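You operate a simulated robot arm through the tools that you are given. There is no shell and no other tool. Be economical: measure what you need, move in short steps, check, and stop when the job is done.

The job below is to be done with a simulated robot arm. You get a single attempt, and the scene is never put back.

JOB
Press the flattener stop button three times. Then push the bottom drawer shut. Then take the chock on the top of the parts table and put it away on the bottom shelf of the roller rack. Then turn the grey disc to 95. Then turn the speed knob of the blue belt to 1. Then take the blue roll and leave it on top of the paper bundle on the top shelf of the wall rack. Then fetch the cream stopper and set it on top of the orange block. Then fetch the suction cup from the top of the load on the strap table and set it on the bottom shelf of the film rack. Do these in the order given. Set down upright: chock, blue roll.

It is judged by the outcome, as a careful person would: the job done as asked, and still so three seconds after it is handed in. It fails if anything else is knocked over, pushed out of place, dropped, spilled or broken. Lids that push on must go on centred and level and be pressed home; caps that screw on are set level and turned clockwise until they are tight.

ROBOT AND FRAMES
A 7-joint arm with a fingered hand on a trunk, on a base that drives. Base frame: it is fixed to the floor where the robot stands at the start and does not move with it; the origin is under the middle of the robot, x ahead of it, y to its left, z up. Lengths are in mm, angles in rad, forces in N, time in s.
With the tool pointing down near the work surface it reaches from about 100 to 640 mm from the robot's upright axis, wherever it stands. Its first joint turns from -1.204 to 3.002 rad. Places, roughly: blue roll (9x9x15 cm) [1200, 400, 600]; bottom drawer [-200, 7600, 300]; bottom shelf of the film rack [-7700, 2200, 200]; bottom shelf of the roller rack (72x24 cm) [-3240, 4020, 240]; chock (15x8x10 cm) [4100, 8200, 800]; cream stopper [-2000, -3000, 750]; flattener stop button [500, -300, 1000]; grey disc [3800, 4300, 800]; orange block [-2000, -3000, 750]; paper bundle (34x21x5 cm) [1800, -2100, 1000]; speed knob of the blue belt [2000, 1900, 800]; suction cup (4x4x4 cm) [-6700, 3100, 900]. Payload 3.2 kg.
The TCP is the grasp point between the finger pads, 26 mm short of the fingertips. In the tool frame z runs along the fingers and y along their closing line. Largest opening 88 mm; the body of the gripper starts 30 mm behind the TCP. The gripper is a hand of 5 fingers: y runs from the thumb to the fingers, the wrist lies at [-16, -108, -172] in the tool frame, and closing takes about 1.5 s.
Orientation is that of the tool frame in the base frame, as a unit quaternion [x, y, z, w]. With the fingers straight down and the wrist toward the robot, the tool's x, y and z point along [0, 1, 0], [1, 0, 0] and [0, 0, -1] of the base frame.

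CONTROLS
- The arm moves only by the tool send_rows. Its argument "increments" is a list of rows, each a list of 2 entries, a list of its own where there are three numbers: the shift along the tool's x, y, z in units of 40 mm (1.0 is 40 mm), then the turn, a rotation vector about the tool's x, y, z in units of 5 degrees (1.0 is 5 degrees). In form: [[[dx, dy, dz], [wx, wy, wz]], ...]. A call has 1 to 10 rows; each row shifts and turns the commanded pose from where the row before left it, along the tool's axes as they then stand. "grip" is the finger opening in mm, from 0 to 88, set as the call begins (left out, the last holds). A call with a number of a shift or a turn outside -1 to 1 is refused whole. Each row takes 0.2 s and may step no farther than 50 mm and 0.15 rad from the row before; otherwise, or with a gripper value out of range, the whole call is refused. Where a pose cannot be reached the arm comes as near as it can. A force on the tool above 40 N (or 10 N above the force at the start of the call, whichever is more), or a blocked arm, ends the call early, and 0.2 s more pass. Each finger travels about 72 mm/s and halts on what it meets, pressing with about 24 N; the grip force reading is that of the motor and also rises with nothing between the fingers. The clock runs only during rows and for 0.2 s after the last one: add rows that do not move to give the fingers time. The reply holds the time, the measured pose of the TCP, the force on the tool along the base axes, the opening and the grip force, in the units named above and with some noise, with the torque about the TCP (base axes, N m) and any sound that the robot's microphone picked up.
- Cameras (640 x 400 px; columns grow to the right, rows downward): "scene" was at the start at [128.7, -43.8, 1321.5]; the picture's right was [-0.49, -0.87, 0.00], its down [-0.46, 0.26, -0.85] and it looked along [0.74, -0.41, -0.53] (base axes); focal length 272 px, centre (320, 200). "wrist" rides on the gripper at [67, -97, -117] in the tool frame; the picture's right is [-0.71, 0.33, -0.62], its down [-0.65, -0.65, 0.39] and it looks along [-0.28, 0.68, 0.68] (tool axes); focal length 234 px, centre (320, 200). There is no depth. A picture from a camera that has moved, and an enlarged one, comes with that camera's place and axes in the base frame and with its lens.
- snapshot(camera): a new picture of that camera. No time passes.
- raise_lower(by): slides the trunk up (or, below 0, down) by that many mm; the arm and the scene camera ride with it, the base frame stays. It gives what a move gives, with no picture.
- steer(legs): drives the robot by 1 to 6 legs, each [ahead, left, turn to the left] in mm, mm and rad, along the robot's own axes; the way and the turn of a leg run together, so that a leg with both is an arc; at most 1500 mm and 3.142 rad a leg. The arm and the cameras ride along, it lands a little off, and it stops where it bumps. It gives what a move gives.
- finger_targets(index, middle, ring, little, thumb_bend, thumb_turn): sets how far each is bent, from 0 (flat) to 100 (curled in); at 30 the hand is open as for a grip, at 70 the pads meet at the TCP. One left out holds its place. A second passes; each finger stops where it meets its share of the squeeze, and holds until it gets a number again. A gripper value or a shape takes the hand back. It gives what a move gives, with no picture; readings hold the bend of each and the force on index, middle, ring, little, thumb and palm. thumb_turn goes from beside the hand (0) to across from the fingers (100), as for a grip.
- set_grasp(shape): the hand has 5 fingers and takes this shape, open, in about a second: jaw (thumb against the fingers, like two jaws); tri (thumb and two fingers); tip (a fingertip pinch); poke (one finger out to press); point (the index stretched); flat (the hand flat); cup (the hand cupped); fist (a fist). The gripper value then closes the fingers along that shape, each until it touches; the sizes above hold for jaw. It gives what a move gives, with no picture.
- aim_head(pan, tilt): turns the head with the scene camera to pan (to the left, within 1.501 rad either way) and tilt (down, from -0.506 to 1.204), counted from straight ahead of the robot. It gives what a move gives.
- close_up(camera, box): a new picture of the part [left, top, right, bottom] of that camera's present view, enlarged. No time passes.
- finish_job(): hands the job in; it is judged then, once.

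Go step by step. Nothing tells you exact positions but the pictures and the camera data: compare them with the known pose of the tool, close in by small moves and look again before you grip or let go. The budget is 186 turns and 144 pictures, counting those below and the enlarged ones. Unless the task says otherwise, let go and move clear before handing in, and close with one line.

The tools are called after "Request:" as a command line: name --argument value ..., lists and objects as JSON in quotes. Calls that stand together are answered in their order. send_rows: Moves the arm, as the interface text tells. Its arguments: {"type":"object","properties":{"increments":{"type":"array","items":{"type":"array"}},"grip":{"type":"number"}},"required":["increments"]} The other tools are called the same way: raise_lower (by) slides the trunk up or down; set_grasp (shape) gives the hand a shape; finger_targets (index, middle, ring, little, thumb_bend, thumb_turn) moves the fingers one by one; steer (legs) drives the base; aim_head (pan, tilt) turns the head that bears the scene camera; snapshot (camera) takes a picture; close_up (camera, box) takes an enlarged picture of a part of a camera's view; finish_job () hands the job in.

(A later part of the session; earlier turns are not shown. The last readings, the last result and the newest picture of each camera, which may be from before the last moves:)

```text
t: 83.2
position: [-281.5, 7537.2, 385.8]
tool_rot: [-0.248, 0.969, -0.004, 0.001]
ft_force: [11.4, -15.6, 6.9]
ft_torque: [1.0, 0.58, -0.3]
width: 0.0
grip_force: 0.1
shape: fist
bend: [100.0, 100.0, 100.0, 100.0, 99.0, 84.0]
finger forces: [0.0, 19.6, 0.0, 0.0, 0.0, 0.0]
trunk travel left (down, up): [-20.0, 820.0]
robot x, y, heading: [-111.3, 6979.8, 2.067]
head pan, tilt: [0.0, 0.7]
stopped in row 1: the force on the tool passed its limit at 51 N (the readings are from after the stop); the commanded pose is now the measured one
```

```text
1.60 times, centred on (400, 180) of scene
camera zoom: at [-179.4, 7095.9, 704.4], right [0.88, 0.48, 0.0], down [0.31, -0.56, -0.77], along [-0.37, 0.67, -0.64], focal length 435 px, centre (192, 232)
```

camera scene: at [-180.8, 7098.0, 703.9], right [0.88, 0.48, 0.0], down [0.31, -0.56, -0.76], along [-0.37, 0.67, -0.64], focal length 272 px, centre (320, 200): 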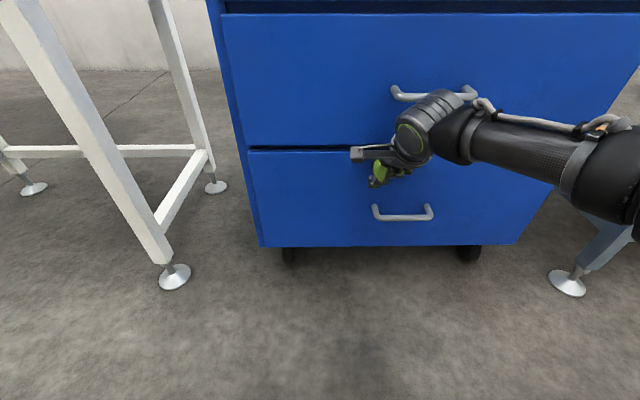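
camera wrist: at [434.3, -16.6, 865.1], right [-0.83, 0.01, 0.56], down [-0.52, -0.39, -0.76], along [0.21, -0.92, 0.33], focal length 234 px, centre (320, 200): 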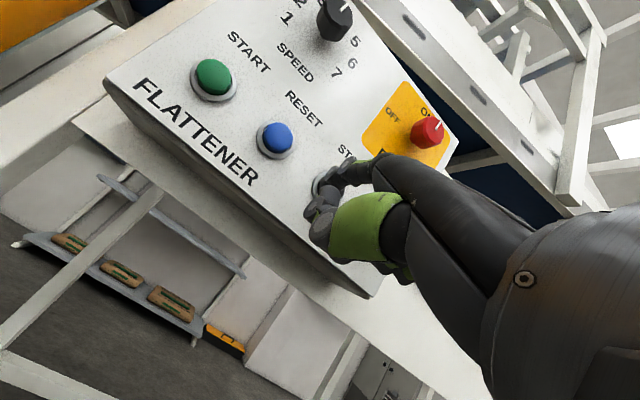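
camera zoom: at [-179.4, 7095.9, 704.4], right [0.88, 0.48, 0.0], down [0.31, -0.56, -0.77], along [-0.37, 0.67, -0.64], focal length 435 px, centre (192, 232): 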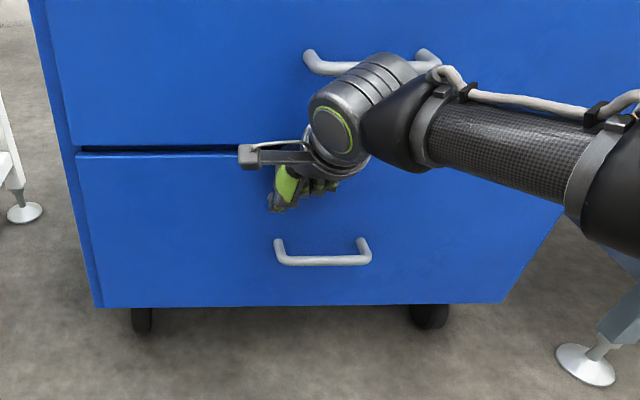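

The fist hit a hard stop with the drawer flush. I back away, raise the trunk and look right for the way to the parts table.

Request:
send_rows --increments '[[[0, -1, 0], [0, 0, 0]], [[0, -1, 0], [0, 0, 0]]]'

Request:
steer --legs '[[-450, 0, 0]]'

Request:
raise_lower --by 400

Request:
close_up --camera "scene" --box '[160, 0, 560, 250]'

Request:
aim_head --pan -1.4 --tilt 0.3

Request:
snapshot --camera "scene"

```text
t: 83.8
position: [-243.9, 7468.2, 383.2]
tool_rot: [-0.248, 0.969, -0.005, 0.003]
ft_force: [0.6, 0.1, 0.3]
ft_torque: [0.02, -0.01, -0.03]
width: 0.1
grip_force: 0.0
shape: fist
bend: [100.0, 100.0, 100.0, 100.0, 99.0, 84.0]
finger forces: [0.0, 0.0, 0.0, 0.0, 0.0, 0.1]
trunk travel left (down, up): [-20.0, 820.0]
robot x, y, heading: [-112.9, 6980.9, 2.071]
head pan, tilt: [0.0, 0.7]
```

```text
t: 86.5
position: [-28.6, 7075.6, 384.3]
tool_rot: [-0.246, 0.969, -0.004, 0.002]
ft_force: [0.2, 0.3, 0.1]
ft_torque: [0.01, 0.04, -0.02]
width: 0.2
grip_force: 0.0
shape: fist
bend: [100.0, 100.0, 100.0, 100.0, 99.0, 84.0]
finger forces: [0.0, 0.0, 0.0, 0.0, 0.0, 0.1]
trunk travel left (down, up): [-20.0, 820.0]
robot x, y, heading: [96.6, 6583.8, 2.066]
head pan, tilt: [0.0, 0.7]
```

```text
t: 90.3
position: [-28.8, 7075.6, 785.2]
tool_rot: [-0.246, 0.969, -0.005, 0.003]
ft_force: [0.6, 0.7, -0.9]
ft_torque: [-0.01, 0.01, -0.02]
width: 0.0
grip_force: 0.0
shape: fist
bend: [100.0, 100.0, 100.0, 100.0, 99.0, 84.0]
finger forces: [0.0, 0.0, 0.0, 0.0, 0.1, 0.0]
trunk travel left (down, up): [-420.0, 420.0]
robot x, y, heading: [100.1, 6585.9, 2.066]
head pan, tilt: [0.0, 0.7]
```

```text
1.60 times, centred on (360, 125) of scene
camera zoom: at [33.8, 6705.6, 1103.8], right [0.88, 0.48, 0.0], down [0.31, -0.57, -0.76], along [-0.37, 0.67, -0.64], focal length 435 px, centre (256, 320)
```

zoom: 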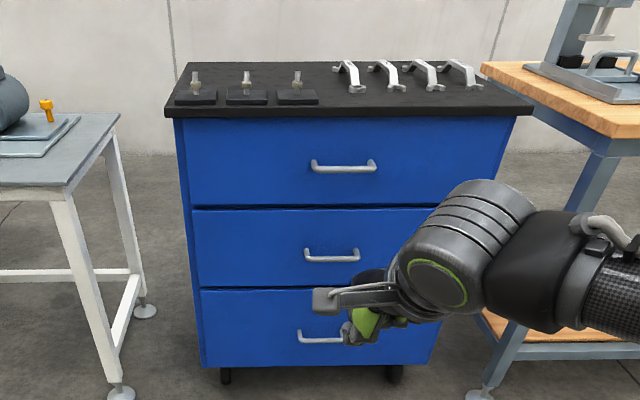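

```text
t: 91.9
position: [-27.8, 7075.5, 783.3]
tool_rot: [-0.246, 0.969, -0.004, 0.002]
ft_force: [-0.3, 0.2, 0.3]
ft_torque: [0.02, -0.06, -0.01]
width: 0.0
grip_force: 0.0
shape: fist
bend: [100.0, 100.0, 100.0, 100.0, 99.0, 84.0]
finger forces: [0.0, 0.0, 0.0, 0.0, 0.0, 0.1]
trunk travel left (down, up): [-420.0, 420.0]
robot x, y, heading: [99.0, 6588.6, 2.064]
head pan, tilt: [-1.4, 0.3]
```

```text
116 pictures are left
camera scene: at [147.6, 6688.9, 1140.0], right [0.62, -0.78, 0.0], down [-0.23, -0.18, -0.96], along [0.75, 0.59, -0.3], focal length 272 px, centre (320, 200)
```

scene: 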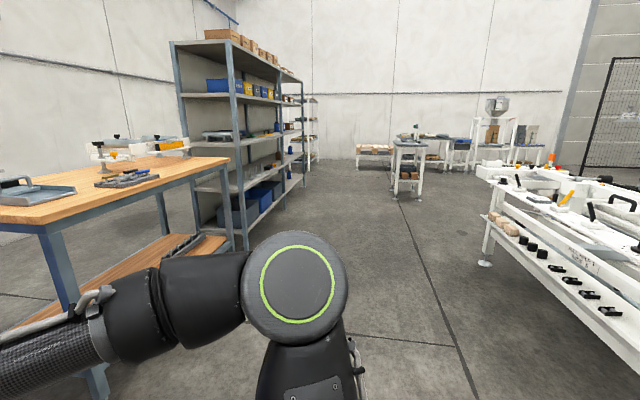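

The drawer is flush with the others. The parts table should be the white-legged one near pixel (408, 145); I zoom in on it.

Request:
close_up --camera "scene" --box '[340, 90, 500, 210]'

```text
3.33 times, centred on (420, 150) of scene
camera zoom: at [147.6, 6688.9, 1140.0], right [0.62, -0.78, 0.0], down [-0.23, -0.18, -0.96], along [0.75, 0.59, -0.3], focal length 906 px, centre (-13, 367)
```

zoom: 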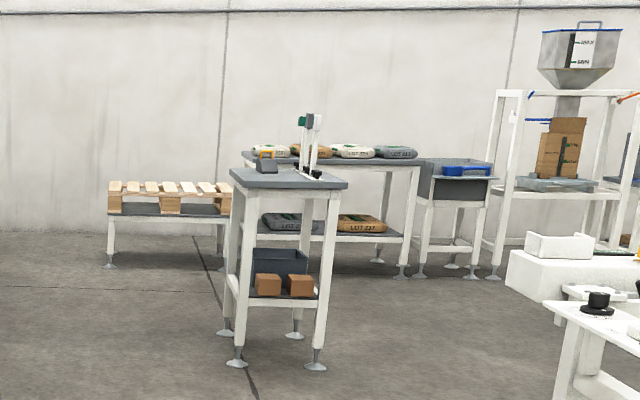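

The parts table is at about [4000, 8120], with its near side facing (-0.83, -0.55). I drive there between the rack and the bench, stopping about 700 mm short.

Request:
steer --legs '[[0, 0, -1.54], [810, 0, 0], [810, 0, 0], [793, -330, 0], [793, -330, 0.06]]'

Request:
aim_head --pan 0.0 --tilt 0.45

Request:
snapshot --camera "scene"

```text
t: 112.2
position: [3662.4, 7858.5, 783.6]
tool_rot: [0.466, 0.885, -0.005, -0.001]
ft_force: [0.5, -0.2, 0.6]
ft_torque: [0.03, -0.01, 0.01]
width: 0.0
grip_force: 0.0
shape: fist
bend: [100.0, 100.0, 100.0, 100.0, 99.0, 84.0]
finger forces: [0.0, 0.1, 0.0, 0.0, 0.0, 0.0]
trunk travel left (down, up): [-420.0, 420.0]
robot x, y, heading: [3188.0, 7681.0, 0.605]
head pan, tilt: [-1.4, 0.3]
```

```text
t: 113.7
position: [3661.1, 7856.7, 784.4]
tool_rot: [0.466, 0.885, -0.005, -0.002]
ft_force: [-1.0, 0.6, -0.8]
ft_torque: [-0.01, -0.02, -0.01]
width: 0.0
grip_force: 0.1
shape: fist
bend: [100.0, 100.0, 100.0, 100.0, 99.0, 84.0]
finger forces: [0.1, 0.0, 0.0, 0.1, 0.0, 0.0]
trunk travel left (down, up): [-420.0, 420.0]
robot x, y, heading: [3188.5, 7682.2, 0.601]
head pan, tilt: [0.0, 0.45]
```

```text
114 pictures are left
camera scene: at [3305.9, 7762.0, 1126.1], right [0.57, -0.82, 0.0], down [-0.36, -0.25, -0.9], along [0.74, 0.51, -0.44], focal length 272 px, centre (320, 200)
```

scene: 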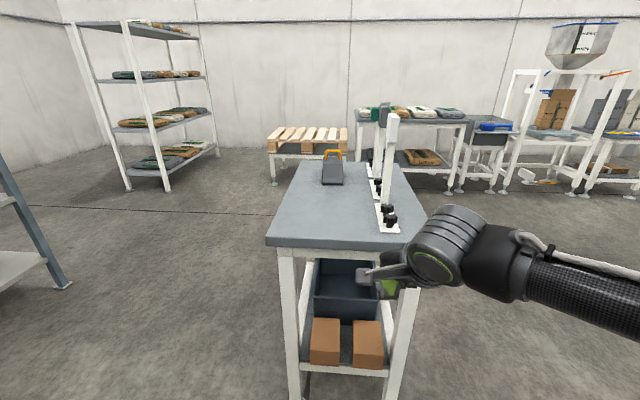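

The chock stands near [4002, 8187] with a tall post to its right, so I will pick from the table's left side. First a zoom on the chock.

Request:
close_up --camera "scene" --box '[280, 90, 420, 250]'

Request:
raise_lower --by 300

Request:
steer --legs '[[0, 800, 0], [0, 0, -1.57], [142, 528, 0], [142, 528, 0]]'

Request:
aim_head --pan -0.1 --tilt 0.9

Request:
snapshot --camera "scene"

```text
2.50 times, centred on (350, 170) of scene
camera zoom: at [3305.9, 7762.0, 1126.1], right [0.57, -0.82, 0.0], down [-0.36, -0.25, -0.9], along [0.74, 0.51, -0.44], focal length 680 px, centre (245, 275)
```

zoom: 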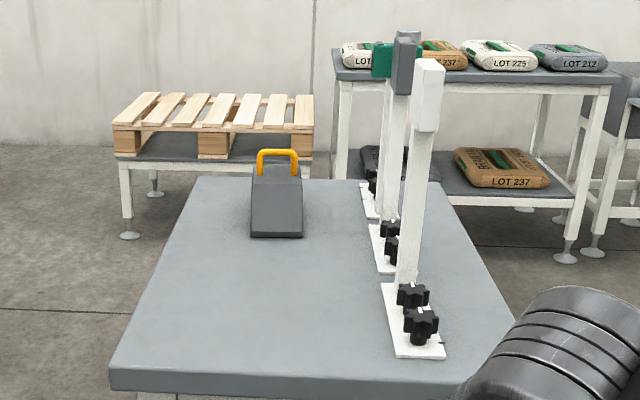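

```text
t: 116.7
position: [3660.8, 7857.3, 1083.8]
tool_rot: [0.467, 0.884, -0.006, -0.002]
ft_force: [0.4, -0.1, -0.2]
ft_torque: [-0.01, -0.01, 0.0]
width: 0.0
grip_force: 0.1
shape: fist
bend: [100.0, 100.0, 100.0, 100.0, 99.0, 84.0]
finger forces: [0.1, 0.0, 0.0, 0.0, 0.1, 0.0]
trunk travel left (down, up): [-720.0, 120.0]
robot x, y, heading: [3188.1, 7677.8, 0.602]
head pan, tilt: [0.0, 0.45]
```

```text
t: 130.3
position: [3944.0, 8253.0, 1084.1]
tool_rot: [0.953, 0.304, -0.002, -0.005]
ft_force: [-0.1, 0.0, 0.0]
ft_torque: [0.02, 0.01, -0.02]
width: 0.2
grip_force: 0.0
shape: fist
bend: [100.0, 100.0, 100.0, 100.0, 99.0, 84.0]
finger forces: [0.0, 0.0, 0.1, 0.1, 0.0, 0.0]
trunk travel left (down, up): [-720.0, 120.0]
robot x, y, heading: [3754.6, 8722.2, -0.954]
head pan, tilt: [0.0, 0.45]
```

```text
t: 131.2
position: [3943.6, 8254.2, 1083.7]
tool_rot: [0.953, 0.303, -0.002, -0.004]
ft_force: [0.2, -0.7, 0.6]
ft_torque: [0.0, -0.02, 0.02]
width: 0.0
grip_force: 0.0
shape: fist
bend: [100.0, 100.0, 100.0, 100.0, 99.0, 84.0]
finger forces: [0.1, 0.0, 0.0, 0.0, 0.0, 0.0]
trunk travel left (down, up): [-720.0, 120.0]
robot x, y, heading: [3763.5, 8722.9, -0.952]
head pan, tilt: [-0.099, 0.901]
```

```text
112 pictures are left
camera scene: at [3826.6, 8616.9, 1387.8], right [-0.87, -0.49, 0.0], down [-0.39, 0.68, -0.62], along [0.31, -0.54, -0.78], focal length 272 px, centre (320, 200)
```

scene: 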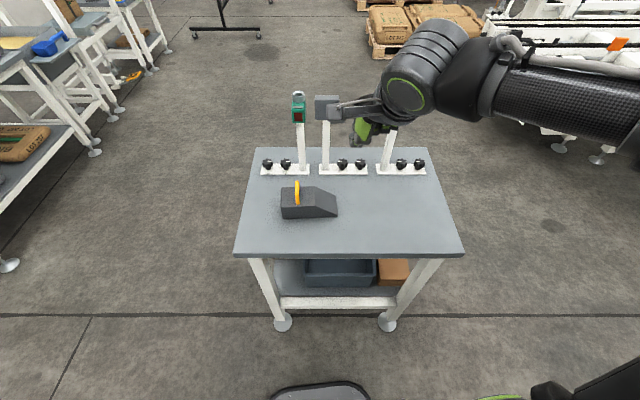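

The chock's wedge tip points to the right in this view, with its yellow handle at the tall left end. I plan to grip the body across its 8 cm width with the hand tilted in from the low side, so I zoom for the exact place.

Request:
close_up --camera "scene" --box '[240, 150, 370, 240]'

Request:
set_grasp --shape "jaw"

Request:
snapshot --camera "wrist"

```text
4.44 times, centred on (305, 195) of scene
camera zoom: at [3826.6, 8616.9, 1387.8], right [-0.87, -0.49, 0.0], down [-0.39, 0.68, -0.62], along [0.31, -0.54, -0.78], focal length 1209 px, centre (387, 222)
```

zoom: 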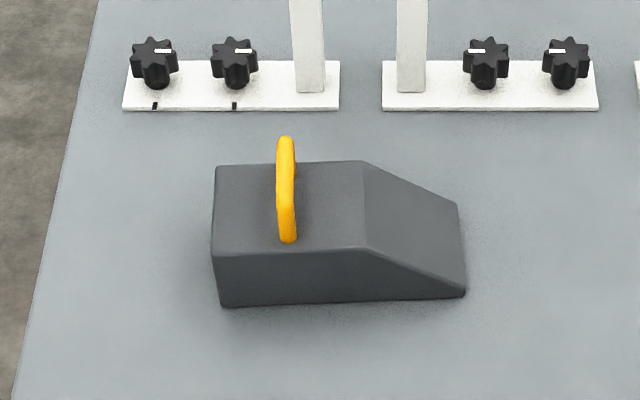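

```text
t: 132.1
position: [3943.8, 8253.2, 1084.7]
tool_rot: [0.953, 0.303, -0.003, -0.005]
ft_force: [-0.2, 0.9, -0.7]
ft_torque: [-0.01, -0.01, -0.02]
width: 87.8
grip_force: 0.1
shape: jaw
bend: [30.0, 30.0, 30.0, 30.0, 30.0, 97.0]
finger forces: [0.0, 0.0, 0.0, 0.0, 0.1, 0.0]
trunk travel left (down, up): [-720.0, 120.0]
robot x, y, heading: [3755.6, 8723.3, -0.95]
head pan, tilt: [-0.099, 0.901]
```

```text
110 pictures are left
camera wrist: at [3943.1, 8371.3, 1202.0], right [-0.38, -0.68, 0.62], down [-0.91, 0.16, -0.38], along [0.16, -0.71, -0.69], focal length 234 px, centre (320, 200)
```

wrist: 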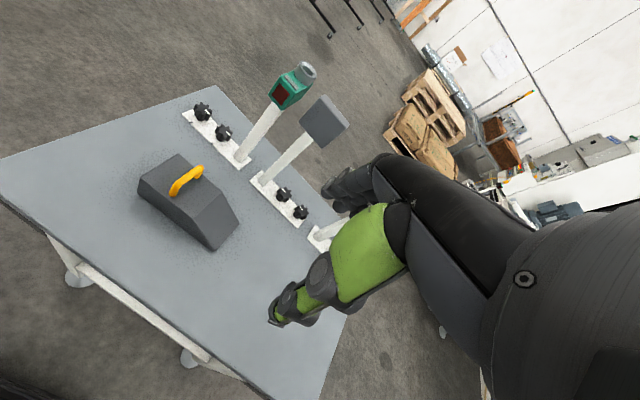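

The handle is an upright loop spanning the chock's width, centred near [4102, 8255] and about z 865. I will clamp that loop with the closing line along the chock's length, so I turn the hand 87° to point its closing line left.

Request:
send_rows --increments '[[[0, 0, 0], [0, 0, -1]], [[0, 0, 0], [0, 0, -1]], [[0, 0, 0], [0, 0, -1]], [[0, 0, 0], [0, 0, -1]], [[0, 0, 0], [0, 0, -1]], [[0, 0, 0], [0, 0, -1]], [[0, 0, 0], [0, 0, -1]], [[0, 0, 0], [0, 0, -1]], [[0, 0, 0], [0, 0, -1]], [[0, 0, 0], [0, 0, -1]]]'

Request:
send_rows --increments '[[[0, 0, 0], [0, 0, -1]], [[0, 0, 0], [0, 0, -1]], [[0, 0, 0], [0, 0, -1]], [[0, 0, 0], [0, 0, -1]], [[0, 0, 0], [0, 0, -1]], [[0, 0, 0], [0, 0, -1]], [[0, 0, 0], [0, 0, -1]], [[0, 0, 0], [0, 0, -0.5]]]'

Request:
snapshot --camera "scene"

```text
t: 134.3
position: [3942.1, 8253.5, 1083.7]
tool_rot: [0.735, 0.678, -0.001, -0.005]
ft_force: [-0.3, 0.5, -0.3]
ft_torque: [-0.01, 0.01, -0.01]
width: 88.1
grip_force: 0.0
shape: jaw
bend: [30.0, 30.0, 30.0, 30.0, 30.0, 97.0]
finger forces: [0.0, 0.0, 0.1, 0.0, 0.1, 0.1]
trunk travel left (down, up): [-720.0, 120.0]
robot x, y, heading: [3756.4, 8723.3, -0.952]
head pan, tilt: [-0.099, 0.901]
```

```text
t: 136.1
position: [3943.2, 8252.8, 1083.6]
tool_rot: [0.478, 0.878, 0.001, -0.005]
ft_force: [-0.2, 0.0, -0.8]
ft_torque: [0.01, 0.0, -0.01]
width: 88.1
grip_force: 0.1
shape: jaw
bend: [30.0, 30.0, 30.0, 30.0, 30.0, 97.0]
finger forces: [0.1, 0.0, 0.0, 0.0, 0.1, 0.1]
trunk travel left (down, up): [-720.0, 120.0]
robot x, y, heading: [3760.3, 8720.3, -0.957]
head pan, tilt: [-0.099, 0.901]
```

```text
109 pictures are left
camera scene: at [3826.7, 8616.9, 1387.7], right [-0.87, -0.49, 0.0], down [-0.39, 0.68, -0.62], along [0.31, -0.54, -0.78], focal length 272 px, centre (320, 200)
```

scene: 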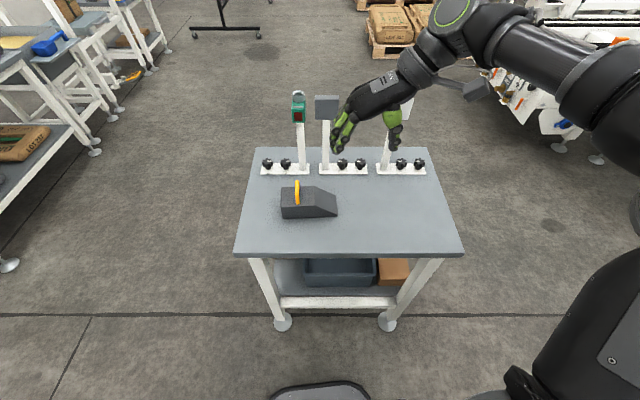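

That works. Now I pitch the hand 35° and move it toward a place above the handle.

Request:
send_rows --increments '[[[0, 0, 0], [0, -1, 0]], [[0, 0, 0], [0, -1, 0]], [[0, 0, 0], [0, -1, 0]], [[0, 0, 0], [0, -1, 0]], [[0, 0, 0], [0, -1, 0]], [[0, 0, 0], [0, -1, 0]], [[0, 0, 0], [0, -1, 0]], [[0, 1, 0], [0, 0, 0]], [[0, 1, 0], [0, 0, 0]], [[0, 1, 0], [0, 0, 0]]]'

Request:
send_rows --increments '[[[-0.1, 0.4, 0.9], [0, 0, 0]], [[-0.2, 0, 1], [0, 0, 0]], [[-0.2, 0, 1], [0, 0, 0]]]'

Request:
snapshot --camera "scene"

Request:
snapshot --camera "wrist"

```text
t: 138.3
position: [4044.0, 8319.6, 1083.6]
tool_rot: [0.457, 0.839, -0.144, 0.258]
ft_force: [0.9, -0.3, -0.1]
ft_torque: [-0.01, 0.0, 0.0]
width: 87.9
grip_force: 0.2
shape: jaw
bend: [30.0, 30.0, 30.0, 30.0, 30.0, 97.0]
finger forces: [0.0, 0.1, 0.0, 0.0, 0.0, 0.0]
trunk travel left (down, up): [-720.0, 120.0]
robot x, y, heading: [3763.0, 8724.2, -0.957]
head pan, tilt: [-0.099, 0.901]
```

```text
t: 139.1
position: [4104.4, 8258.2, 999.2]
tool_rot: [0.456, 0.84, -0.141, 0.258]
ft_force: [0.4, 1.1, 0.5]
ft_torque: [0.05, 0.01, 0.01]
width: 88.0
grip_force: 0.1
shape: jaw
bend: [30.0, 30.0, 30.0, 30.0, 30.0, 97.0]
finger forces: [0.0, 0.0, 0.0, 0.0, 0.0, 0.0]
trunk travel left (down, up): [-720.0, 120.0]
robot x, y, heading: [3760.7, 8723.4, -0.952]
head pan, tilt: [-0.099, 0.901]
```

```text
108 pictures are left
camera scene: at [3828.0, 8615.3, 1387.5], right [-0.87, -0.49, 0.0], down [-0.39, 0.68, -0.62], along [0.31, -0.54, -0.78], focal length 272 px, centre (320, 200)
```

scene: 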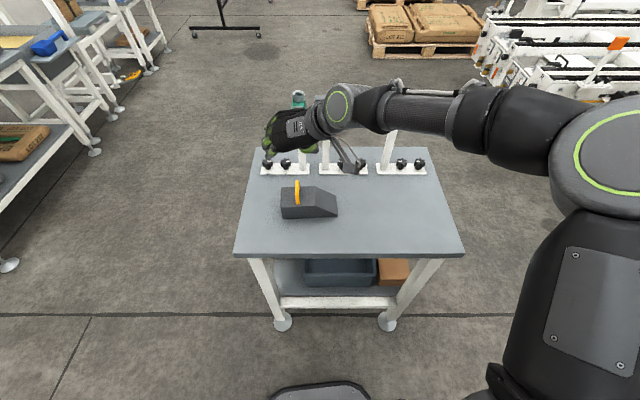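

```text
107 pictures are left
camera wrist: at [3956.7, 8307.5, 1057.8], right [0.41, -0.01, 0.91], down [-0.14, -0.99, 0.05], along [0.9, -0.15, -0.4], focal length 234 px, centre (320, 200)
```

wrist: 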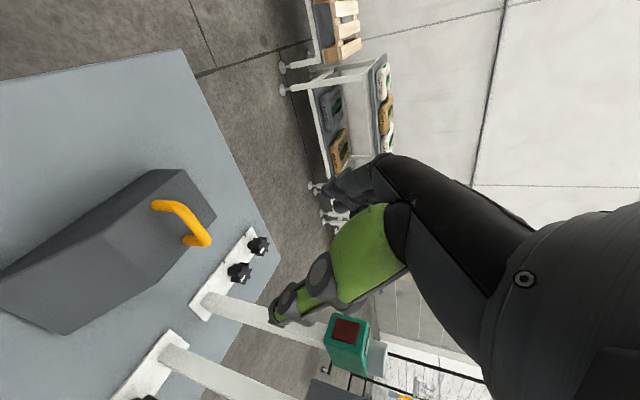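

The hand stands over the handle and my estimate matches the wrist view within a few mm. I descend to about 905 and check.

Request:
send_rows --increments '[[[0.57, 0, 0.82], [0, 0, 0]], [[0.57, 0, 0.82], [0, 0, 0]], [[0.2, 0, 0.28], [0, 0, 0]]]'

Request:
snapshot --camera "wrist"

Request:
close_up --camera "scene" --box '[230, 100, 390, 230]'

```text
t: 139.9
position: [4101.9, 8258.6, 905.4]
tool_rot: [0.457, 0.839, -0.143, 0.26]
ft_force: [-0.6, -0.3, 0.3]
ft_torque: [0.0, 0.02, 0.03]
width: 88.0
grip_force: 0.0
shape: jaw
bend: [30.0, 30.0, 30.0, 30.0, 30.0, 97.0]
finger forces: [0.0, 0.0, 0.0, 0.1, 0.1, 0.0]
trunk travel left (down, up): [-720.0, 120.0]
robot x, y, heading: [3763.7, 8722.2, -0.953]
head pan, tilt: [-0.099, 0.901]
```

```text
106 pictures are left
camera wrist: at [3954.9, 8309.1, 964.2], right [0.41, -0.01, 0.91], down [-0.14, -0.99, 0.05], along [0.9, -0.15, -0.4], focal length 234 px, centre (320, 200)
```

wrist: 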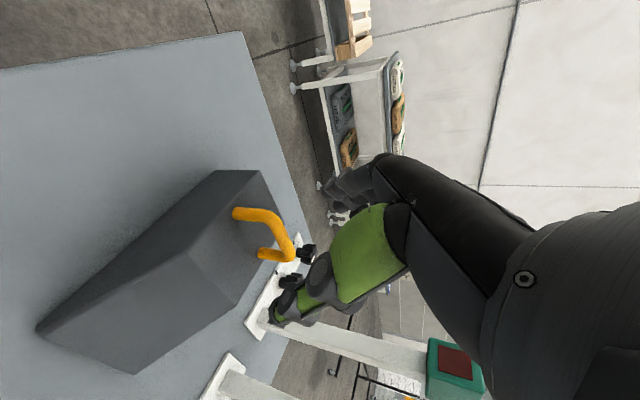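

```text
3.08 times, centred on (310, 165) of scene
camera zoom: at [3826.6, 8616.9, 1387.7], right [-0.87, -0.49, 0.0], down [-0.39, 0.68, -0.62], along [0.31, -0.54, -0.78], focal length 837 px, centre (351, 308)
```

zoom: 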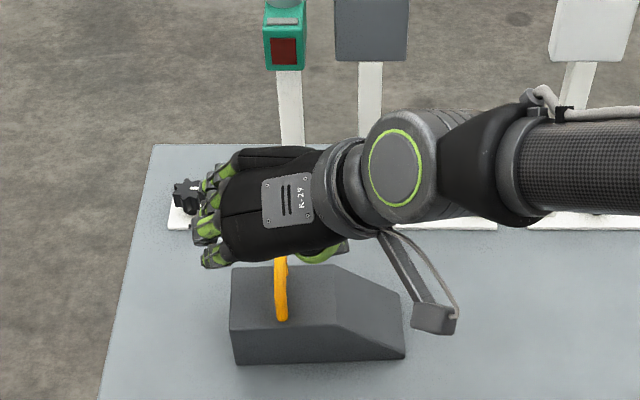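

Handle lies between thumb and fingers. I lower another 28 mm.

Request:
send_rows --increments '[[[0.2, 0, 0.29], [0, 0, 0]], [[0.2, 0, 0.29], [0, 0, 0]]]'

Request:
snapshot --camera "wrist"

Request:
close_up --camera "scene" --box '[230, 100, 390, 230]'

```text
t: 140.5
position: [4101.9, 8258.1, 876.9]
tool_rot: [0.457, 0.839, -0.142, 0.259]
ft_force: [-1.0, -0.6, -0.3]
ft_torque: [-0.02, 0.0, -0.06]
width: 87.8
grip_force: 0.1
shape: jaw
bend: [30.0, 30.0, 30.0, 30.0, 30.0, 97.0]
finger forces: [0.0, 0.1, 0.0, 0.0, 0.1, 0.1]
trunk travel left (down, up): [-720.0, 120.0]
robot x, y, heading: [3761.7, 8722.9, -0.952]
head pan, tilt: [-0.099, 0.901]
```

```text
104 pictures are left
camera wrist: at [3954.7, 8308.7, 935.9], right [0.41, -0.01, 0.91], down [-0.14, -0.99, 0.05], along [0.9, -0.15, -0.4], focal length 234 px, centre (320, 200)
```

wrist: 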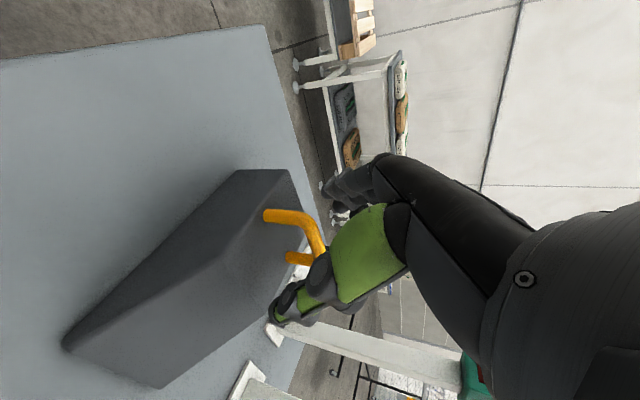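

```text
3.08 times, centred on (310, 165) of scene
camera zoom: at [3826.8, 8616.7, 1387.7], right [-0.87, -0.49, 0.0], down [-0.39, 0.68, -0.62], along [0.31, -0.54, -0.78], focal length 837 px, centre (351, 308)
```

zoom: 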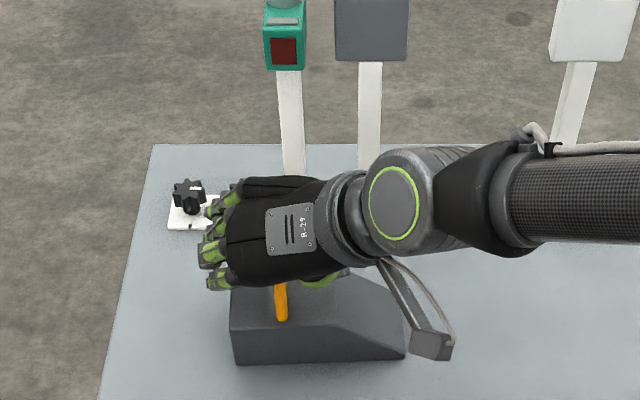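

The loop sits well inside the grasp. I shift slightly back and down, then close the hand on it.

Request:
send_rows --increments '[[[0.36, 0, 0], [0, 0, 0]]]'

Request:
send_rows --increments '[[[0, 0, 0], [0, 0, 0]], [[0, 0, 0], [0, 0, 0]], [[0, 0, 0], [0, 0, 0]], [[0, 0, 0], [0, 0, 0]], [[0, 0, 0], [0, 0, 0]], [[0, 0, 0], [0, 0, 0]], [[0, 0, 0], [0, 0, 0]], [[0, 0, 0], [0, 0, 0]]]' --grip 0

Request:
snapshot --camera "wrist"

```text
t: 140.9
position: [4093.8, 8267.9, 868.5]
tool_rot: [0.457, 0.839, -0.143, 0.26]
ft_force: [0.0, 0.2, 0.5]
ft_torque: [0.03, 0.01, 0.0]
width: 88.0
grip_force: 0.1
shape: jaw
bend: [30.0, 30.0, 30.0, 30.0, 30.0, 97.0]
finger forces: [0.0, 0.1, 0.1, 0.0, 0.0, 0.0]
trunk travel left (down, up): [-720.0, 120.0]
robot x, y, heading: [3759.8, 8726.0, -0.953]
head pan, tilt: [-0.099, 0.901]
```

```text
t: 142.7
position: [4095.6, 8268.9, 868.9]
tool_rot: [0.457, 0.839, -0.142, 0.258]
ft_force: [0.5, 0.5, -0.7]
ft_torque: [0.07, -0.04, 0.04]
width: 1.1
grip_force: 23.3
shape: jaw
bend: [71.0, 70.0, 64.0, 70.0, 80.0, 100.0]
finger forces: [10.6, 4.8, 2.8, 0.1, 22.9, 0.1]
trunk travel left (down, up): [-720.0, 120.0]
robot x, y, heading: [3759.1, 8725.4, -0.96]
head pan, tilt: [-0.099, 0.901]
```

```text
102 pictures are left
camera wrist: at [3948.1, 8318.8, 927.9], right [0.41, -0.01, 0.91], down [-0.14, -0.99, 0.05], along [0.9, -0.15, -0.4], focal length 234 px, centre (320, 200)
```

wrist: 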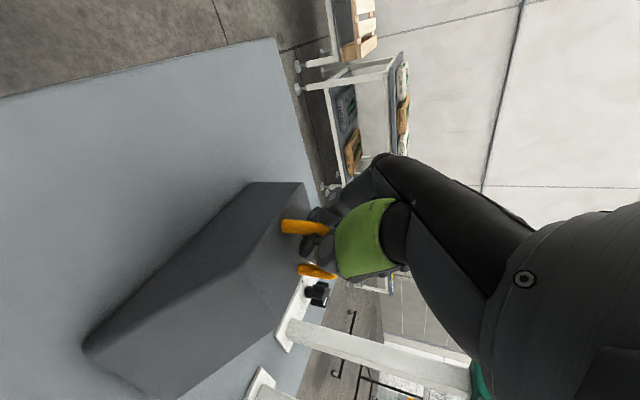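

The fingers closed with the thumb apparently reaching into the loop. I lift 20 mm and look how the chock hangs.

Request:
send_rows --increments '[[[-0.15, 0, -0.2], [0, 0, 0]], [[-0.15, 0, -0.2], [0, 0, 0]], [[0, 0, 0], [0, 0, 0]]]'

Request:
snapshot --camera "wrist"

Request:
close_up --camera "scene" --box '[230, 100, 390, 230]'

```text
t: 143.5
position: [4095.7, 8267.8, 889.2]
tool_rot: [0.456, 0.84, -0.141, 0.258]
ft_force: [-0.3, 0.1, -3.0]
ft_torque: [0.08, -0.04, 0.0]
width: 1.1
grip_force: 24.5
shape: jaw
bend: [71.0, 70.0, 64.0, 70.0, 81.0, 100.0]
finger forces: [11.2, 4.7, 2.5, 0.0, 21.9, 0.0]
trunk travel left (down, up): [-720.0, 120.0]
robot x, y, heading: [3757.8, 8721.9, -0.952]
head pan, tilt: [-0.099, 0.901]
```

```text
101 pictures are left
camera wrist: at [3948.3, 8317.6, 948.6], right [0.41, -0.01, 0.91], down [-0.14, -0.99, 0.05], along [0.9, -0.15, -0.4], focal length 234 px, centre (320, 200)
```

wrist: 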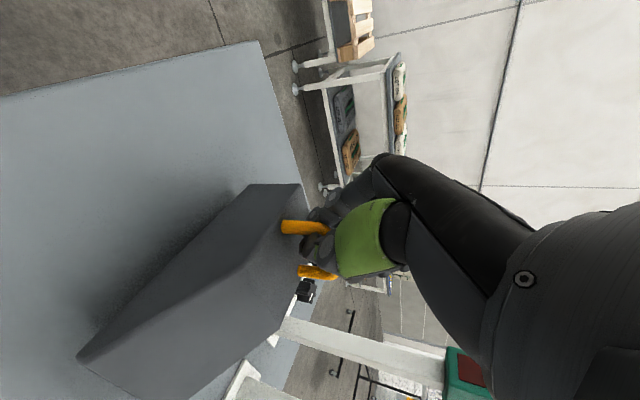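

```text
3.08 times, centred on (310, 165) of scene
camera zoom: at [3827.1, 8616.3, 1387.6], right [-0.87, -0.49, 0.0], down [-0.39, 0.68, -0.62], along [0.31, -0.54, -0.78], focal length 837 px, centre (351, 308)
```

zoom: 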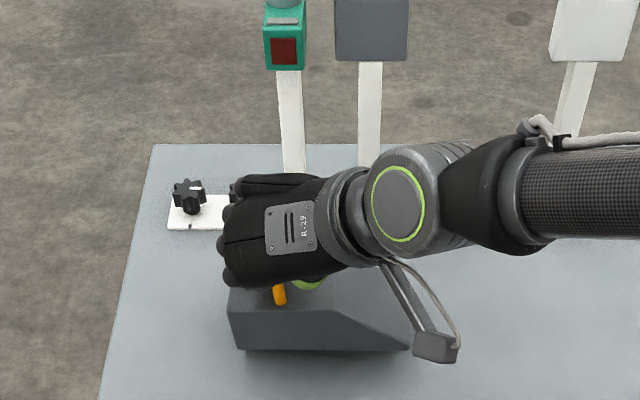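

The chock came up rigid and level. I raise it and drive away carefully, first back and along the table's side.

Request:
raise_lower --by 110

Request:
steer --legs '[[-250, 0, 0], [0, -1056, 0], [0, 0, -1.555], [780, 0, 0], [780, 0, 0]]'

Request:
aim_head --pan 0.0 --tilt 0.4

Request:
snapshot --camera "scene"

```text
t: 145.0
position: [4094.7, 8268.3, 998.4]
tool_rot: [0.457, 0.839, -0.142, 0.258]
ft_force: [0.6, 0.7, -2.1]
ft_torque: [0.06, -0.03, -0.02]
width: 1.0
grip_force: 24.1
shape: jaw
bend: [71.0, 70.0, 64.0, 70.0, 81.0, 100.0]
finger forces: [11.2, 4.7, 2.3, 0.0, 21.6, 0.0]
trunk travel left (down, up): [-830.0, 10.0]
robot x, y, heading: [3760.4, 8722.5, -0.955]
head pan, tilt: [-0.099, 0.901]
```

```text
t: 163.2
position: [1060.0, 7059.0, 999.1]
tool_rot: [0.915, 0.275, -0.282, 0.083]
ft_force: [0.5, 0.2, -3.3]
ft_torque: [-0.05, -0.07, 0.01]
width: 1.2
grip_force: 23.8
shape: jaw
bend: [71.0, 70.0, 64.0, 70.0, 81.0, 100.0]
finger forces: [10.7, 4.6, 2.3, 0.0, 21.7, 0.0]
trunk travel left (down, up): [-830.0, 10.0]
robot x, y, heading: [1514.5, 7397.0, -2.511]
head pan, tilt: [-0.099, 0.901]
```

```text
t: 164.1
position: [1059.6, 7058.3, 999.3]
tool_rot: [0.915, 0.276, -0.283, 0.084]
ft_force: [0.6, 0.2, -2.8]
ft_torque: [-0.04, -0.05, -0.02]
width: 1.2
grip_force: 24.2
shape: jaw
bend: [71.0, 70.0, 64.0, 70.0, 81.0, 100.0]
finger forces: [10.8, 4.6, 2.2, 0.0, 21.6, 0.1]
trunk travel left (down, up): [-830.0, 10.0]
robot x, y, heading: [1510.5, 7401.1, -2.512]
head pan, tilt: [0.0, 0.4]
```

```text
99 pictures are left
camera scene: at [1397.0, 7315.2, 1540.6], right [-0.59, 0.81, 0.0], down [0.32, 0.23, -0.92], along [-0.74, -0.54, -0.39], focal length 272 px, centre (320, 200)
```

scene: 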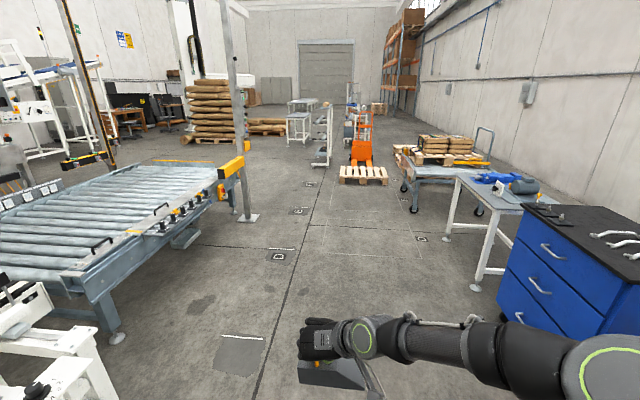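

The lane is clear; the roller rack should be the white rack near pixel (322, 140). I zoom there.

Request:
close_up --camera "scene" --box '[260, 80, 420, 200]'

```text
3.33 times, centred on (340, 140) of scene
camera zoom: at [1397.0, 7315.2, 1540.6], right [-0.59, 0.81, 0.0], down [0.32, 0.23, -0.92], along [-0.74, -0.54, -0.39], focal length 906 px, centre (253, 400)
```

zoom: 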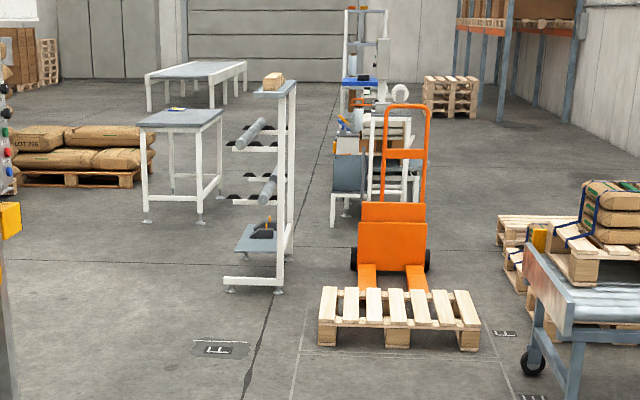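

The rack is a cantilever frame with its open side facing (0.59, -0.81), the bottom shelf under roller arms, and another chock already on it. I drive down the lane toward its open side.

Request:
steer --legs '[[1049, -146, 0], [1049, -146, 0], [1049, -146, 0], [666, 567, 0], [666, 567, 0]]'

Request:
aim_head --pan -0.3 --tilt 0.5

Request:
snapshot --camera "scene"

```text
t: 188.1
position: [-2149.2, 3868.4, 998.9]
tool_rot: [0.916, 0.274, -0.283, 0.084]
ft_force: [-0.3, -0.1, -4.3]
ft_torque: [-0.03, -0.1, -0.02]
width: 1.4
grip_force: 23.5
shape: jaw
bend: [71.0, 70.0, 64.0, 70.0, 81.0, 100.0]
finger forces: [10.9, 4.6, 2.3, 0.0, 21.5, 0.0]
trunk travel left (down, up): [-830.0, 10.0]
robot x, y, heading: [-1694.2, 4209.5, -2.514]
head pan, tilt: [0.0, 0.4]
```

```text
t: 188.8
position: [-2149.1, 3868.0, 999.6]
tool_rot: [0.915, 0.274, -0.283, 0.083]
ft_force: [0.4, -0.2, -3.2]
ft_torque: [-0.06, -0.07, 0.01]
width: 1.3
grip_force: 23.8
shape: jaw
bend: [71.0, 70.0, 64.0, 70.0, 81.0, 100.0]
finger forces: [10.8, 4.3, 2.2, 0.0, 21.7, 0.0]
trunk travel left (down, up): [-830.0, 10.0]
robot x, y, heading: [-1693.0, 4208.1, -2.515]
head pan, tilt: [-0.3, 0.499]
```

```text
97 pictures are left
camera scene: at [-1822.4, 4148.6, 1531.5], right [-0.32, 0.95, 0.0], down [0.45, 0.15, -0.88], along [-0.83, -0.28, -0.48], focal length 272 px, centre (320, 200)
```

scene: 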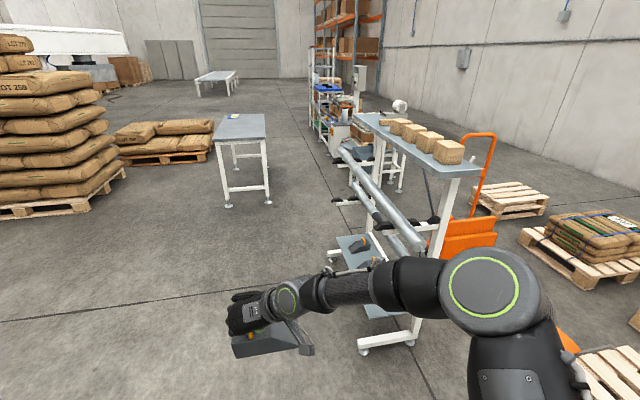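

The open front runs from about [-2830, 4085] to [-3556, 3724]. I move round in front at a safe distance, turn to face it, and look.

Request:
steer --legs '[[736, 244, 0], [736, 244, 0], [0, 0, -1.735]]'

Request:
aim_head --pan 0.0 --tilt 0.6

Request:
snapshot --camera "scene"

```text
t: 201.0
position: [-2863.9, 3465.0, 998.4]
tool_rot: [0.795, -0.53, -0.245, -0.164]
ft_force: [-0.1, -0.2, -2.8]
ft_torque: [-0.11, 0.08, 0.02]
width: 1.3
grip_force: 24.0
shape: jaw
bend: [71.0, 70.0, 65.0, 70.0, 81.0, 100.0]
finger forces: [10.8, 4.2, 2.1, 0.1, 21.4, 0.0]
trunk travel left (down, up): [-830.0, 10.0]
robot x, y, heading: [-2615.0, 2953.5, 2.005]
head pan, tilt: [-0.3, 0.499]
```

```text
t: 201.8
position: [-2863.2, 3462.7, 999.4]
tool_rot: [0.794, -0.531, -0.245, -0.165]
ft_force: [0.7, 0.2, -2.8]
ft_torque: [-0.07, 0.06, -0.01]
width: 1.1
grip_force: 24.4
shape: jaw
bend: [71.0, 70.0, 65.0, 70.0, 81.0, 100.0]
finger forces: [10.6, 4.3, 2.1, 0.1, 21.4, 0.0]
trunk travel left (down, up): [-830.0, 10.0]
robot x, y, heading: [-2612.2, 2954.5, 2.007]
head pan, tilt: [0.0, 0.6]
```

```text
96 pictures are left
camera scene: at [-2673.6, 3081.4, 1522.4], right [0.91, 0.42, 0.0], down [0.24, -0.51, -0.82], along [-0.35, 0.75, -0.57], focal length 272 px, centre (320, 200)
```

scene: 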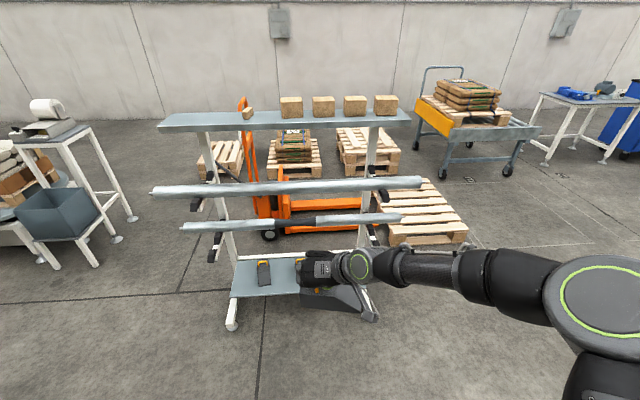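

Two chocks already stand on the bottom shelf at left; free room seems on the right. I lower the trunk to see under the rollers.

Request:
raise_lower --by -400

Request:
raise_lower --by -200

Request:
aim_head --pan 0.0 --tilt 0.4

Request:
snapshot --camera "scene"

```text
t: 205.7
position: [-2862.3, 3463.8, 599.0]
tool_rot: [0.794, -0.531, -0.245, -0.165]
ft_force: [0.8, 0.7, -3.4]
ft_torque: [-0.09, 0.06, 0.01]
width: 1.3
grip_force: 24.3
shape: jaw
bend: [71.0, 70.0, 65.0, 70.0, 82.0, 100.0]
finger forces: [10.6, 4.3, 1.9, 0.0, 21.3, 0.0]
trunk travel left (down, up): [-430.0, 410.0]
robot x, y, heading: [-2611.3, 2954.2, 2.002]
head pan, tilt: [0.0, 0.6]
```

```text
t: 207.8
position: [-2863.3, 3463.0, 400.2]
tool_rot: [0.795, -0.531, -0.245, -0.164]
ft_force: [0.3, -1.0, -2.7]
ft_torque: [-0.05, 0.07, 0.01]
width: 1.4
grip_force: 23.6
shape: jaw
bend: [71.0, 70.0, 65.0, 70.0, 82.0, 100.0]
finger forces: [10.5, 4.2, 2.0, 0.0, 21.3, 0.0]
trunk travel left (down, up): [-230.0, 610.0]
robot x, y, heading: [-2612.1, 2958.3, 2.006]
head pan, tilt: [0.0, 0.6]
```

```text
t: 208.6
position: [-2862.7, 3462.8, 399.2]
tool_rot: [0.795, -0.53, -0.245, -0.165]
ft_force: [-0.5, -0.3, -2.9]
ft_torque: [-0.03, 0.08, -0.02]
width: 1.4
grip_force: 23.7
shape: jaw
bend: [71.0, 70.0, 65.0, 70.0, 82.0, 100.0]
finger forces: [10.6, 4.2, 1.9, 0.0, 21.3, 0.0]
trunk travel left (down, up): [-230.0, 610.0]
robot x, y, heading: [-2615.7, 2951.4, 2.006]
head pan, tilt: [0.0, 0.4]
```

```text
95 pictures are left
camera scene: at [-2675.4, 3084.8, 940.6], right [0.91, 0.42, 0.0], down [0.16, -0.35, -0.92], along [-0.39, 0.83, -0.39], focal length 272 px, centre (320, 200)
```

scene: 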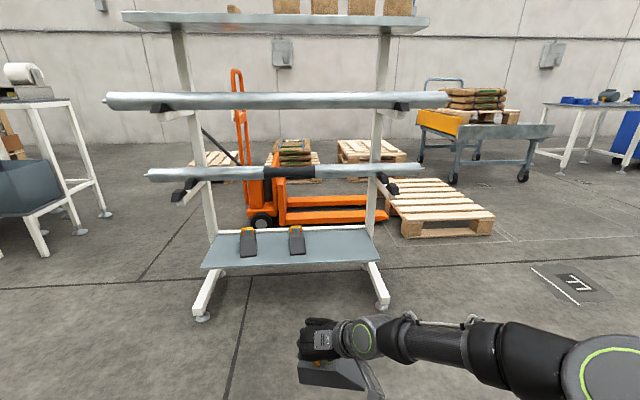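

There is room on the shelf right of the two chocks. I align the heading (+0.1), shift right 205, rise 30 and come forward 390, stopping short for a look.

Request:
raise_lower --by 30

Request:
steer --legs '[[0, 0, 0.1], [0, -205, 0], [370, 0, 0]]'

Request:
aim_head --pan 0.0 --tilt 0.65

Request:
snapshot --camera "scene"

Request:
snapshot --camera "wrist"

```text
t: 209.3
position: [-2863.9, 3464.6, 428.6]
tool_rot: [0.795, -0.531, -0.243, -0.165]
ft_force: [0.9, -0.4, -3.8]
ft_torque: [-0.11, 0.07, 0.01]
width: 1.2
grip_force: 24.1
shape: jaw
bend: [71.0, 70.0, 65.0, 70.0, 82.0, 100.0]
finger forces: [10.7, 4.4, 2.1, 0.0, 21.3, 0.0]
trunk travel left (down, up): [-260.0, 580.0]
robot x, y, heading: [-2611.5, 2958.5, 2.006]
head pan, tilt: [0.0, 0.4]
```

```text
t: 213.4
position: [-2922.5, 3857.0, 428.6]
tool_rot: [0.82, -0.491, -0.253, -0.152]
ft_force: [-0.6, 0.5, -3.3]
ft_torque: [-0.07, 0.07, 0.06]
width: 1.6
grip_force: 24.0
shape: jaw
bend: [71.0, 70.0, 65.0, 70.0, 82.0, 100.0]
finger forces: [10.8, 4.3, 2.0, 0.0, 21.1, 0.1]
trunk travel left (down, up): [-260.0, 580.0]
robot x, y, heading: [-2622.7, 3371.4, 2.104]
head pan, tilt: [0.0, 0.4]
```

```text
t: 214.2
position: [-2922.0, 3857.6, 429.0]
tool_rot: [0.82, -0.491, -0.253, -0.152]
ft_force: [1.1, 0.6, -3.5]
ft_torque: [-0.04, 0.06, 0.01]
width: 1.5
grip_force: 24.1
shape: jaw
bend: [71.0, 70.0, 65.0, 70.0, 82.0, 100.0]
finger forces: [10.7, 4.3, 2.0, 0.0, 21.1, 0.1]
trunk travel left (down, up): [-260.0, 580.0]
robot x, y, heading: [-2626.3, 3375.2, 2.104]
head pan, tilt: [0.0, 0.649]
```

```text
94 pictures are left
camera scene: at [-2695.5, 3493.4, 948.2], right [0.86, 0.51, 0.0], down [0.31, -0.52, -0.8], along [-0.41, 0.69, -0.6], focal length 272 px, centre (320, 200)
```

scene: 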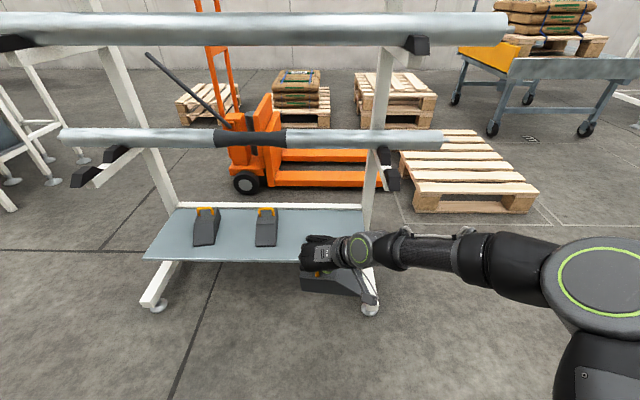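

```text
93 pictures are left
camera wrist: at [-2778.7, 3797.2, 488.3], right [-0.4, 0.05, 0.91], down [0.22, 0.97, 0.05], along [-0.89, 0.22, -0.4], focal length 234 px, centre (320, 200)
```

wrist: 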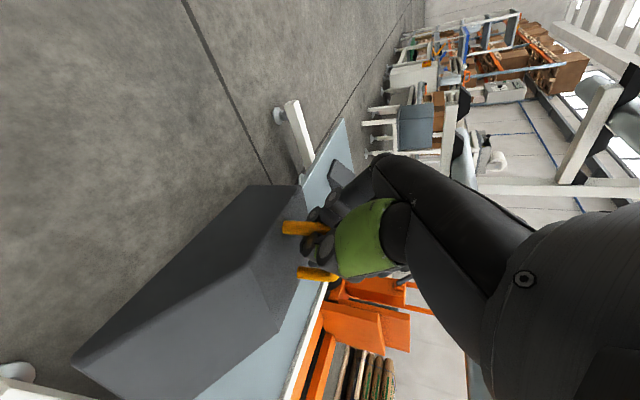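

The shelf surface is at about z 240 and its edge 170 mm ahead of the TCP, with free room between the second chock and the right end. I lower 40 and drive in 200.

Request:
raise_lower --by -40

Request:
steer --legs '[[200, 15, 0]]'

Request:
snapshot --camera "scene"

Request:
snapshot --camera "wrist"

```text
t: 215.0
position: [-2922.5, 3857.3, 389.0]
tool_rot: [0.82, -0.491, -0.253, -0.152]
ft_force: [-0.1, -1.0, -2.7]
ft_torque: [-0.07, 0.09, -0.01]
width: 1.4
grip_force: 23.7
shape: jaw
bend: [71.0, 70.0, 65.0, 70.0, 82.0, 100.0]
finger forces: [10.7, 4.3, 2.1, 0.0, 21.2, 0.0]
trunk travel left (down, up): [-220.0, 620.0]
robot x, y, heading: [-2626.9, 3375.6, 2.106]
head pan, tilt: [0.0, 0.649]
```

```text
t: 216.6
position: [-3036.9, 4020.9, 389.4]
tool_rot: [0.82, -0.491, -0.253, -0.152]
ft_force: [0.5, -0.1, -3.3]
ft_torque: [-0.09, 0.02, 0.0]
width: 1.4
grip_force: 23.7
shape: jaw
bend: [71.0, 70.0, 65.0, 70.0, 82.0, 100.0]
finger forces: [10.6, 4.2, 2.0, 0.0, 21.3, 0.0]
trunk travel left (down, up): [-220.0, 620.0]
robot x, y, heading: [-2738.3, 3540.4, 2.104]
head pan, tilt: [0.0, 0.649]
```

```text
92 pictures are left
camera scene: at [-2810.0, 3657.7, 908.1], right [0.86, 0.51, 0.0], down [0.31, -0.52, -0.8], along [-0.41, 0.69, -0.61], focal length 272 px, centre (320, 200)
```

scene: 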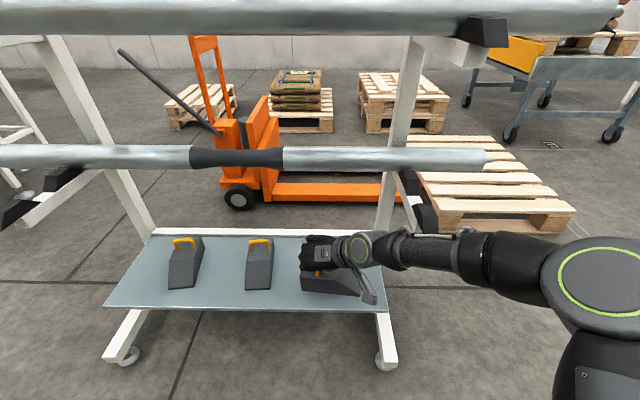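

```text
91 pictures are left
camera wrist: at [-2893.2, 3961.5, 448.3], right [-0.4, 0.05, 0.91], down [0.22, 0.97, 0.05], along [-0.89, 0.22, -0.4], focal length 234 px, centre (320, 200)
```

wrist: 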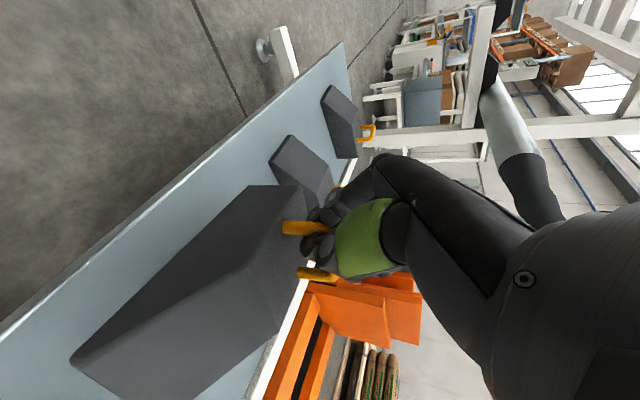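

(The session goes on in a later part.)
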